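You operate a simulated robot arm through the tools that you are given. There is no shell and no other tool. Be economical: measure what you need, move in short steps, check, and stop when the job is done.

Carry out the task below with a simulated robot arm. There is one attempt and no reset: what you move stays moved.

TASK
Fetch the black dish and set it in the orange tray.
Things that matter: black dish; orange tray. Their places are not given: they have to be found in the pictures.

It is judged by the outcome, as a careful person would: the job done as asked, and still so three seconds after it is handed in. It fails if anything else is knocked over, pushed out of place, dropped, spilled or broken.

THE ROBOT
A 6-joint arm with a two-finger parallel gripper, fixed in place. Base frame: the origin is at the foot of the arm, x ahead of it, y to its left, z up; the work surface is at about z = 0. Lengths are in cm, angles in degrees, forces in N, time in s.
With the tool pointing down near the work surface it reaches from about 14 to 58 cm from the base axis. Its first joint turns from -66.0 to 66.0 degrees. Payload 2.1 kg.
Tool frame: the origin (TCP) lies between the finger pads and is the grasp point; the fingertips stand 3 cm ahead of it; z points along the fingers, y is the line along which they close. The gripper opens to 9.4 cm. The fingers are 2.8 cm wide and 1 cm thick; the gripper's body (5 by 9.6 cm) begins 5.5 cm behind the TCP.
Orientation is that of the tool frame in the base frame, as a unit quaternion [w, x, y, z]. With the fingers straight down and closing along the base's y, the tool's x points along the base's -x, its y along +y and its z along -z.

THE INTERFACE
- The arm moves only by the tool play_rows. Its argument "targets" is a list of rows, each an object (a shift or turn left out is 0, a gripper value left out holds the last) with "linear": the shift along the base's x, y, z in units of 20 mm (1.0 is 20 mm), a list of three; "turn": the turn, a rotation vector about the base's x, y, z in units of 8 degrees (1.0 is 8 degrees), a list of three; "hand": the finger opening in cm, from 0 to 9.4. In form: [{"linear": [x, y, z], "turn": [wx, wy, wz], "hand": hand}, ...]. A call has 1 to 20 rows; each row shifts and turns the commanded pose from where the row before left it. A call with a number of a shift or a turn outside -1 to 1 is refused whole. A row lasts 0.2 s, in which the tool goes at most 5 cm and 8.6 degrees; a call with a longer step from one row to the next is refused whole, and so is a gripper value outside its range. A pose out of reach is approached as far as the arm can. The call stops where the force on the tool passes 40 N (or 10 N more than at its start, if that is more) or the arm is blocked; 0.2 s more then pass. The fingers move at their own pace (about 7.2 cm/s each) and stop on an object; they squeeze with about 24 N. The grip force told is the motor's: it shows also when the fingers shut on nothing. Time passes only in rows, and 0.2 s behind the last, so rows that do not move let the fingers close. It gives the time, the measured TCP pose, the force on the tool (base axes), the opening and the grip force at its end, in the units of the frame above (readings bear some noise).
- Cameras (640 x 400 px; columns grow to the right, rows downward): "scene" is fixed at [5.95, -38.05, 47.87]; the picture's right is [0.71, -0.70, 0.00], its down [-0.44, -0.45, -0.78] and it looks along [0.55, 0.56, -0.62] (base axes); focal length 318 px, centre (320, 200). "wrist" rides on the gripper at [-3.7, 0, -5.8] in the tool frame; the picture's right is [0.00, -1.00, 0.00], its down [0.97, 0.00, -0.24] and it looks along [0.24, 0.00, 0.97] (tool axes); focal length 218 px, centre (320, 200).
- grab_frame(camera): a new picture of that camera. No time passes.
- point_at(camera, pixels): there is no depth. For up to 12 entries [column, row, z] of the newest picture of that camera ("zoom" is the newest enlarged one), the place [x, y] in the base frame at which the ray of that pixel passes the height z, good to about 0.2 cm. No time passes.
- enlarge(camera, box): a new picture of the part [left, top, right, bottom] of that camera's present view, enlarged. No time passes.
- sign_off(): hands the job in; it is judged then, once.

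Work in short steps. Measure before you move; look again where a grasp or a placing could have gone wrong, and mend it. You have 60 turns and 26 pictures in all, the two below and enlarged ones among them. Open the gripper and draw the arm clear of the work before you hand the job in, unless the task says otherwise; then end with one line.

The tools are called after "Call:" as name(argument=value, ...) on one line, values as JSON. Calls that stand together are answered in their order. play_rows: Moves the arm, as the interface text tells. Its arguments: {"type":"object","properties":{"targets":{"type":"array","items":{"type":"object","properties":{"linear":{"type":"array","items":{"type":"number"}},"turn":{"type":"array","items":{"type":"number"}},"hand":{"type":"number"}}}}},"required":["targets"]} The other tools are called the same way: grab_frame (camera) takes a picture; point_at (camera, pixels) gives the place at which the rays of pixels pass given heights; enlarge (camera, box) takes an enlarged picture of a part of a camera's view; sign_off () hands the job in.

At the start:

```text
time: 0.0
eef_pos: [20.07, -17.03, 30.35]
tool_rot: [0.001, 0.0, 1.0, -0.001]
wrist_force: [-0.4, 0.2, 0.5]
width: 9.39
grasp_force: 0.1
```

scene: 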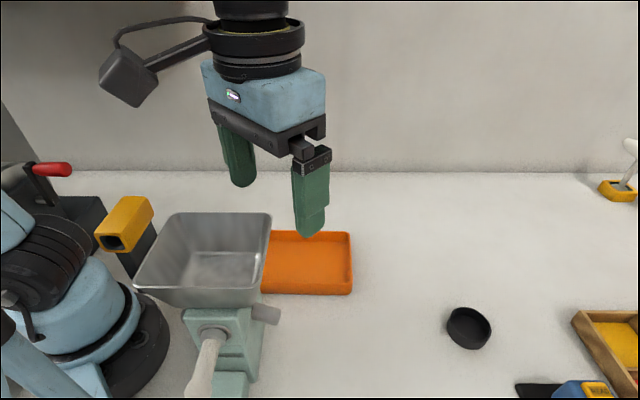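
wrist: 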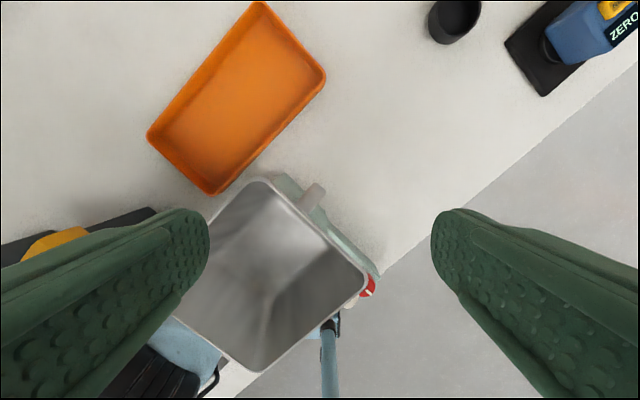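

The black dish is at scene (468,328) and the orange tray at about (308,262). I'll enlarge the dish view and measure both.

Call:
enlarge(camera="scene", box=[400, 270, 560, 370])

Call:
point_at(camera="scene", pixels=[[447, 328, 2], [491, 328, 2], [469, 308, 2], [468, 349, 0], [350, 232, 2], [353, 293, 2], [270, 231, 2], [262, 293, 0], [308, 262, 0.5], [272, 213, 12], [255, 305, 12]])

Call:
point_at(camera="wrist", pixels=[[260, 2, 2], [325, 75, 2], [148, 133, 2], [212, 193, 2], [455, 20, 1], [429, 22, 2], [480, 5, 2]])

```text
4.00 times, centred on (480, 320) of scene
```

zoom: 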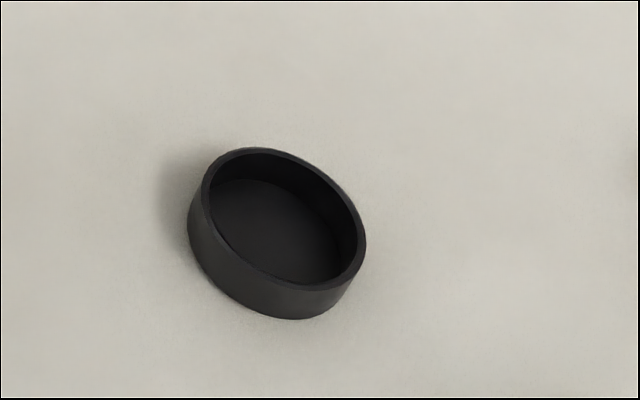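

```text
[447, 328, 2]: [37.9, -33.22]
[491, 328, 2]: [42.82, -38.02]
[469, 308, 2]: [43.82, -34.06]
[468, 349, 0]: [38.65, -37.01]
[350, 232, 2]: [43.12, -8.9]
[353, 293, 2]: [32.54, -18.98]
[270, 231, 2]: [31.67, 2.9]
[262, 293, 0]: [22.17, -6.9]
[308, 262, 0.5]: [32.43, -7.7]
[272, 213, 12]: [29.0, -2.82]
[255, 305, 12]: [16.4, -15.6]
```

```text
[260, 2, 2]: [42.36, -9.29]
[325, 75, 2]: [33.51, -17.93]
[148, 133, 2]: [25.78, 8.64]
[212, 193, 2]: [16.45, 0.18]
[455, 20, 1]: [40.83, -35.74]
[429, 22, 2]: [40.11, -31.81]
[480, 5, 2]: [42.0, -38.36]
```

The dish is near (40.8,-35.7), about 6.5 cm across and 2 cm tall. I'll move above it at a safe height and look straight down.

Call:
play_rows(targets=[{"linear": [1, -0.9, 0], "hand": 9.4}, {"linear": [1, -0.9, 0]}, {"linear": [1, -0.9, 0]}, {"linear": [1, -0.9, -0.5]}, {"linear": [1, -0.9, -0.5]}, {"linear": [1, -0.9, -0.5]}, {"linear": [1, -0.9, -0.5]}, {"linear": [1, -0.9, -0.5]}, {"linear": [1, -0.9, -0.5]}, {"linear": [1, -0.9, -0.5]}, {"linear": [0, 0, -0.5]}])

Call:
grab_frame(camera="wrist")

Call:
grab_frame(camera="scene")

```text
time: 2.4
eef_pos: [40.08, -35.24, 22.26]
tool_rot: [0.001, 0.001, 1.0, -0.001]
wrist_force: [0.3, -0.2, 1.0]
width: 9.4
grasp_force: 0.1
```

```text
22 pictures are left
```

wrist: 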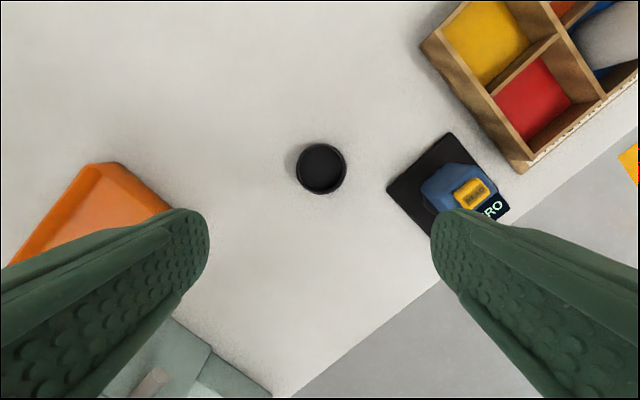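

```text
21 pictures are left
```

scene: 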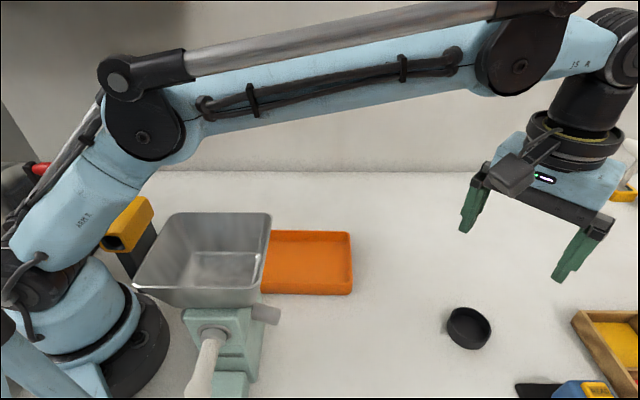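

The dish is at wrist (321,169), with the black mat and gauge nearby on the right. I'll measure the dish and its clearances.

Call:
point_at(camera="wrist", pixels=[[296, 168, 2], [347, 168, 2], [321, 143, 2], [321, 194, 2], [321, 168, 2], [387, 185, 0], [447, 133, 0], [435, 238, 0], [421, 185, 4], [105, 163, 2], [173, 208, 2]])

Call:
enlarge(camera="wrist", box=[280, 130, 440, 230])

```text
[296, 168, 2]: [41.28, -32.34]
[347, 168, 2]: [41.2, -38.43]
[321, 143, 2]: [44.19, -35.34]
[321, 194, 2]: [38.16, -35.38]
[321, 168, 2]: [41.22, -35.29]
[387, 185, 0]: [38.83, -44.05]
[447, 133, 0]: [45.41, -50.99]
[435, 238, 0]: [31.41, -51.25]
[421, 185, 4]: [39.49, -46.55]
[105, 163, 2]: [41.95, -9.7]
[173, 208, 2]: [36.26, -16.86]
```

```text
4.00 times, centred on (360, 180) of wrist
```

zoom: 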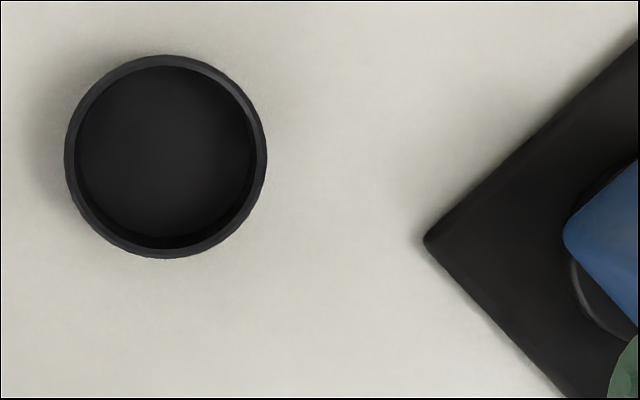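

The dish centre is (41.2,-35.3), it is 6.1 cm across, and the neighbours are clear of the fingers. By triangulation the pan rim sits at about z=23 under the forearm, so I'll descend partway and check that clearance.

Call:
play_rows(targets=[{"linear": [0.57, 0, -0.5]}, {"linear": [0, 0, -0.9]}, {"linear": [0, 0, -0.9]}, {"linear": [0, 0, -0.9]}, {"linear": [0, 0, -0.9]}, {"linear": [0, 0, -0.9]}, {"linear": [0, 0, -0.9]}])

Call:
grab_frame(camera="scene")

Call:
grab_frame(camera="wrist")

```text
time: 4.0
eef_pos: [41.31, -35.16, 10.53]
tool_rot: [0.001, 0.0, 1.0, 0.0]
wrist_force: [0.1, 0.1, 0.5]
width: 9.39
grasp_force: 0.1
```

```text
19 pictures are left
```

scene: 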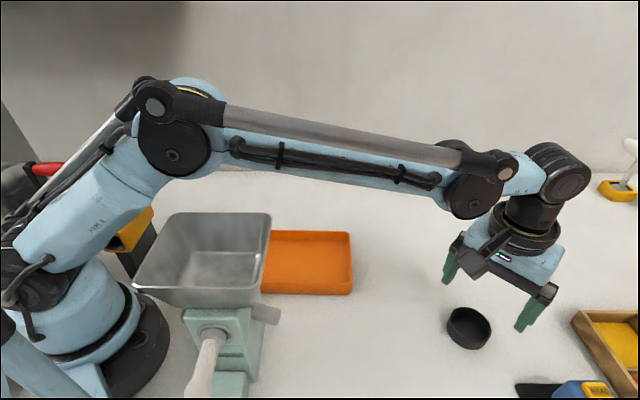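

```text
18 pictures are left
```

wrist: 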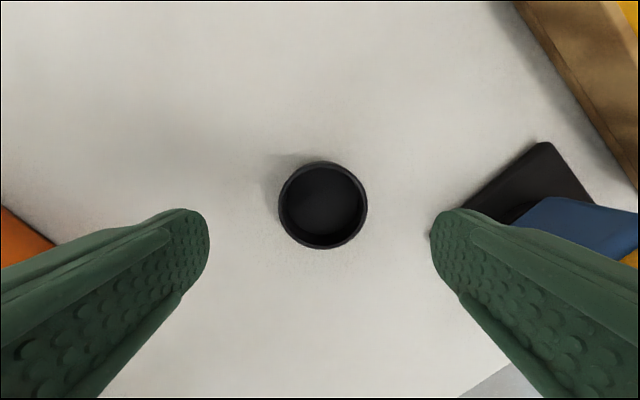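

The forearm clears the pan well. I'll refine the dish centre from the closer view.

Call:
point_at(camera="wrist", pixels=[[279, 203, 2], [367, 203, 2], [323, 161, 2], [323, 249, 2], [430, 234, 0]])

```text
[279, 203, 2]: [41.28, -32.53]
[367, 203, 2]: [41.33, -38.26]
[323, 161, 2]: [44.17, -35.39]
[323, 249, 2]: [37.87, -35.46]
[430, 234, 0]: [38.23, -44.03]
```

The dish centre is (41.1,-35.4). I'll descend to TCP z of about 3.4, which puts the tips 0.4 cm above the table, and close.

Call:
play_rows(targets=[{"linear": [-0.1, -0.12, -0.8]}, {"linear": [0, 0, -0.8]}, {"linear": [0, 0, -0.8]}, {"linear": [0, 0, -0.7]}, {"linear": [0, 0, -0.45]}, {}])

Call:
grab_frame(camera="scene")

```text
time: 5.4
eef_pos: [41.14, -35.39, 3.53]
tool_rot: [0.001, 0.0, 1.0, -0.001]
wrist_force: [-0.1, 1.1, 0.0]
width: 9.4
grasp_force: 0.1
```

```text
17 pictures are left
```

scene: 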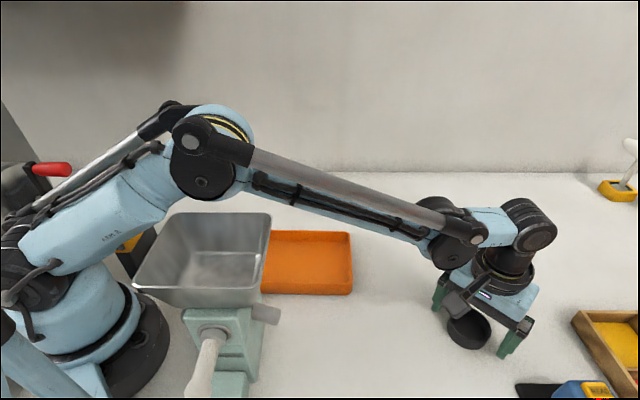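

Both fingers straddle the dish, so I'll close, then lift slightly.

Call:
play_rows(targets=[{"hand": 5}, {}, {}, {}, {}, {"linear": [0, 0, 0.5]}, {"linear": [0, 0, 0.8]}, {"linear": [0, 0, 0.8]}, {}])

Call:
grab_frame(camera="wrist")

```text
time: 7.4
eef_pos: [41.03, -35.32, 7.8]
tool_rot: [0.001, 0.0, 1.0, -0.001]
wrist_force: [0.1, 0.3, -1.0]
width: 5.78
grasp_force: 24.5
```

```text
16 pictures are left
```

wrist: 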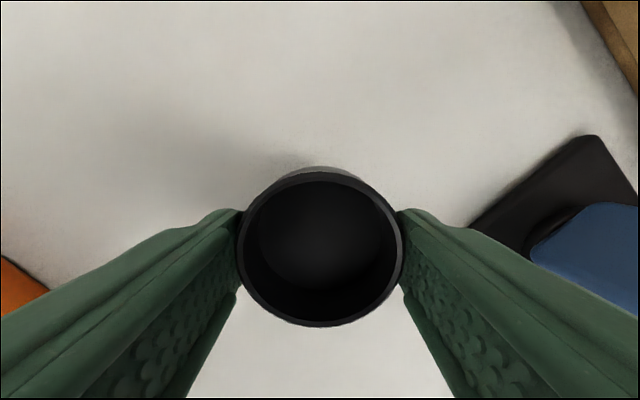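

The dish is held at width 5.78. I'll lift, carry it over to the far half of the tray near (34,-9.3), and yaw about +43° so the fingers close along the tray's long axis.

Call:
play_rows(targets=[{"linear": [0, 0, 1]}, {"linear": [0, 0, 1]}, {"linear": [0, 0, 1]}, {"linear": [0, 0, 1]}, {"linear": [0, 0.5, 1]}, {"linear": [-0.27, 0.96, 0.3], "turn": [0, 0, 0.415]}, {"linear": [-0.27, 0.96, 0], "turn": [0, 0, 0.415]}, {"linear": [-0.27, 0.96, 0], "turn": [0, 0, 0.415]}, {"linear": [-0.27, 0.96, 0], "turn": [0, 0, 0.415]}, {"linear": [-0.27, 0.96, 0], "turn": [0, 0, 0.415]}, {"linear": [-0.27, 0.96, 0], "turn": [0, 0, 0.415]}, {"linear": [-0.27, 0.96, 0], "turn": [0, 0, 0.415]}, {"linear": [-0.27, 0.96, 0], "turn": [0, 0, 0.415]}, {"linear": [-0.27, 0.96, 0], "turn": [0, 0, 0.415]}, {"linear": [-0.27, 0.96, 0], "turn": [0, 0, 0.415]}, {"linear": [-0.27, 0.96, 0], "turn": [0, 0, 0.415]}, {"linear": [-0.27, 0.96, 0], "turn": [0, 0, 0.415]}, {"linear": [-0.27, 0.96, 0], "turn": [0, 0, 0.415]}])

Call:
grab_frame(camera="scene")

Call:
grab_frame(camera="wrist")

```text
time: 11.2
eef_pos: [33.96, -9.19, 18.23]
tool_rot: [0.001, -0.368, 0.93, 0.0]
wrist_force: [-0.3, -0.4, -0.3]
width: 5.79
grasp_force: 24.1
```

```text
15 pictures are left
```

scene: 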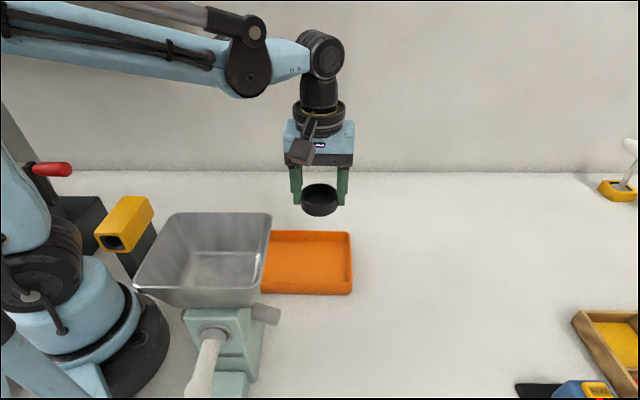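

```text
14 pictures are left
```

wrist: 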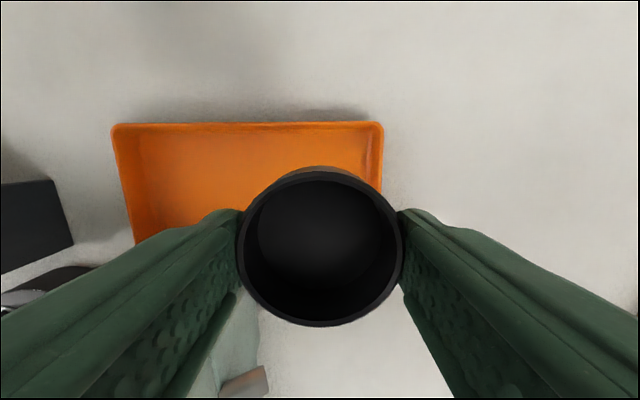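

The dish is above the tray and the yaw is aligned. I'll measure the tray edges from this view and the scene.

Call:
point_at(camera="wrist", pixels=[[382, 124, 2.5], [112, 127, 2.5], [383, 190, 2.5], [134, 242, 0]])

Call:
enlarge(camera="scene", box=[240, 220, 368, 300])

```text
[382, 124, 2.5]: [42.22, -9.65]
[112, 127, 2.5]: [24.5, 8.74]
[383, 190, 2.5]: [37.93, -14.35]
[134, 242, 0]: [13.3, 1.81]
```

```text
5.00 times, centred on (304, 260) of scene
```

zoom: 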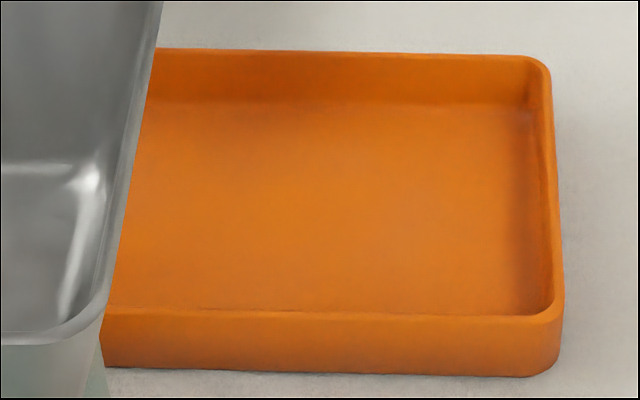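

Call:
point_at(camera="zoom", pixels=[[400, 314, 2], [400, 375, 0], [400, 54, 2], [400, 104, 0.4], [552, 200, 2], [530, 200, 0.4], [400, 314, 2.5], [400, 54, 2.5]])

```text
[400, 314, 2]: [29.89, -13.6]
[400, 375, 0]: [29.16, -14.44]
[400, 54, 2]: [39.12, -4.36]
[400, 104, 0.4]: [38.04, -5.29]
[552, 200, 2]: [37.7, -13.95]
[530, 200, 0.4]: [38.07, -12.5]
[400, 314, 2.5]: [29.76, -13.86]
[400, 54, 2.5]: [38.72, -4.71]
```

At this line the tray's midline passes (34.1,-9.2), but the end wall is only about 5.2 cm away. I'll shift 3 cm toward the tray's middle, to (32,-7), and descend partway.

Call:
play_rows(targets=[{"linear": [-0.5, 0.55, 0]}, {"linear": [-0.5, 0.55, 0]}, {"linear": [0, 0, -0.9]}, {"linear": [0, 0, -0.9]}, {"linear": [0, 0, -0.9]}, {"linear": [0, 0, -0.9]}, {"linear": [0, 0, -0.9]}, {}])

Call:
grab_frame(camera="scene")

Call:
grab_frame(camera="wrist")

```text
time: 13.0
eef_pos: [31.93, -7.15, 9.1]
tool_rot: [0.002, -0.368, 0.93, 0.0]
wrist_force: [0.3, 0.0, -0.5]
width: 5.77
grasp_force: 23.9
```

```text
12 pictures are left
```

scene: 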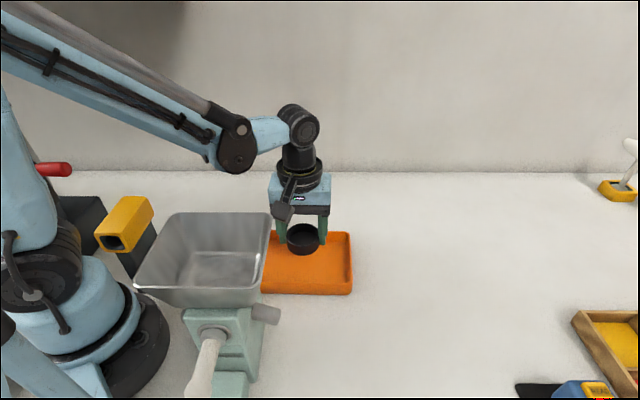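

```text
11 pictures are left
```

wrist: 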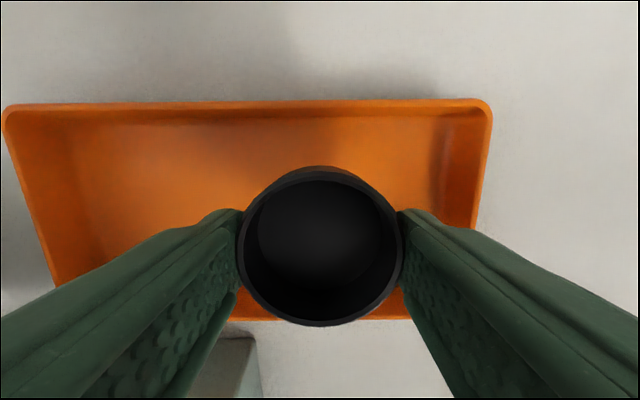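

There is clearance all round. I'll check the centring across the tray's width.

Call:
point_at(camera="wrist", pixels=[[320, 102, 2], [395, 318, 2], [240, 320, 2], [475, 225, 2]])

```text
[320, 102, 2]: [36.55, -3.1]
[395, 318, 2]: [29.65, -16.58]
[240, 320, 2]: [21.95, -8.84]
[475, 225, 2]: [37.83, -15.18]
```

The tray midline across its width is about 18.4 against the TCP's 18.45, so it is centred. I'll lower gently to TCP z of about 4.1.

Call:
play_rows(targets=[{"linear": [0, 0, -0.7]}, {"linear": [0, 0, -0.7]}, {"linear": [0, 0, -0.5]}, {"linear": [0, 0, -0.3]}, {"linear": [0, 0, -0.2]}, {}])

Call:
enlarge(camera="scene", box=[240, 200, 400, 300])

```text
time: 14.4
eef_pos: [31.9, -7.2, 4.39]
tool_rot: [0.002, -0.368, 0.93, -0.001]
wrist_force: [-0.3, 0.2, 0.0]
width: 5.81
grasp_force: 23.9
```

```text
4.00 times, centred on (320, 250) of scene
```

zoom: 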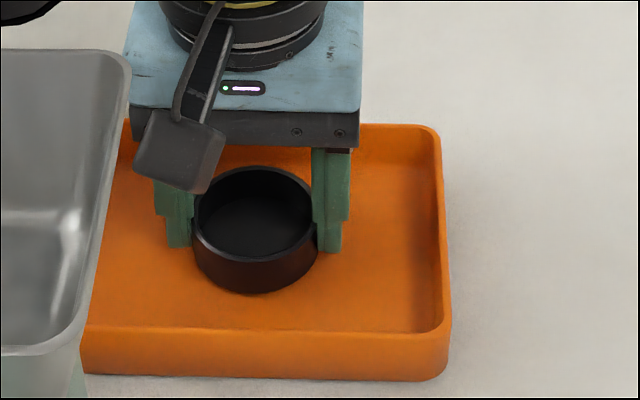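

There is no contact yet, so I'll lower in small steps.

Call:
play_rows(targets=[{"linear": [0, 0, -0.1]}, {}])

Call:
play_rows(targets=[{"linear": [0, 0, -0.1]}, {}])

```text
time: 15.0
eef_pos: [31.97, -7.14, 4.35]
tool_rot: [0.001, -0.369, 0.929, 0.001]
wrist_force: [-0.2, -1.1, -1.3]
width: 5.8
grasp_force: 24.3
```

```text
time: 15.6
eef_pos: [31.98, -7.16, 4.0]
tool_rot: [0.001, -0.368, 0.93, 0.0]
wrist_force: [0.1, -0.5, -0.3]
width: 5.77
grasp_force: 23.6
```

Call:
play_rows(targets=[{"linear": [0, 0, -0.07]}, {}])

Call:
play_rows(targets=[{"linear": [0, 0, -0.07]}, {}])

```text
time: 16.2
eef_pos: [31.94, -7.14, 4.0]
tool_rot: [0.0, -0.368, 0.93, 0.001]
wrist_force: [-3.1, 1.1, 27.3]
width: 5.8
grasp_force: 23.7
```

```text
time: 16.6
eef_pos: [32.02, -7.2, 3.96]
tool_rot: [0.001, -0.368, 0.93, 0.001]
wrist_force: [-1.7, 0.7, 18.9]
width: 5.79
grasp_force: 24.1
stopped in row 1: the force on the tool passed its limit (the readings are from after the stop); the commanded pose is now the measured one
```

The dish is resting on the tray floor at z≈4.0. I'll ease up slightly, open moderately, and withdraw straight up.

Call:
play_rows(targets=[{"linear": [0, 0, 0.05]}, {"hand": 6.6}, {"hand": 7.6}, {"hand": 8.2}, {}, {"linear": [0, 0, 0.5]}, {"linear": [0, 0, 0.9]}, {"linear": [0, 0, 1]}, {"linear": [0, 0, 1]}, {"linear": [0, 0, 1]}, {"linear": [0, 0, 1]}, {"linear": [0, 0, 1]}, {"linear": [0, 0, 1]}, {"linear": [0, 0, 1]}])

Call:
grab_frame(camera="scene")

Call:
grab_frame(camera="wrist")

```text
time: 19.6
eef_pos: [32.14, -7.18, 20.87]
tool_rot: [0.0, -0.368, 0.93, 0.0]
wrist_force: [0.7, 0.9, -0.5]
width: 8.2
grasp_force: 0.0
```

```text
9 pictures are left
```

scene: 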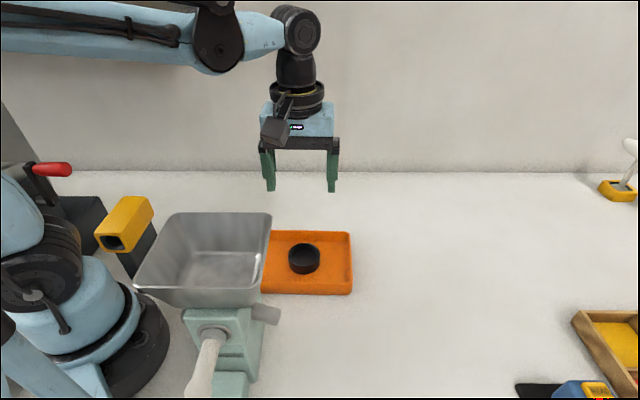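

```text
8 pictures are left
```

wrist: 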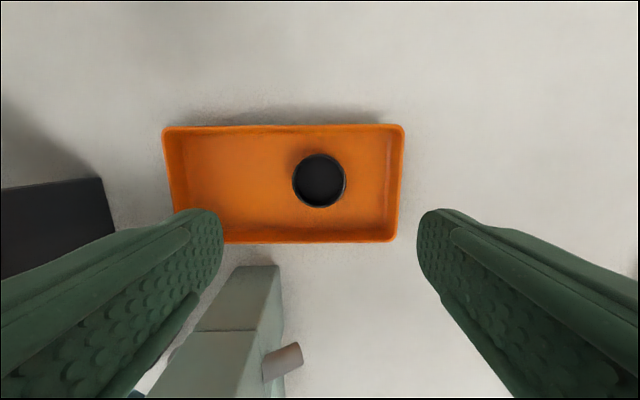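

The dish sits flat inside the tray, nothing else has moved, and the arm is clear.

Call:
sign_off()

```text
The job is handed in.
```

The black dish is resting flat on the floor of the orange tray, the gripper is open and clear above it, and nothing else was disturbed.
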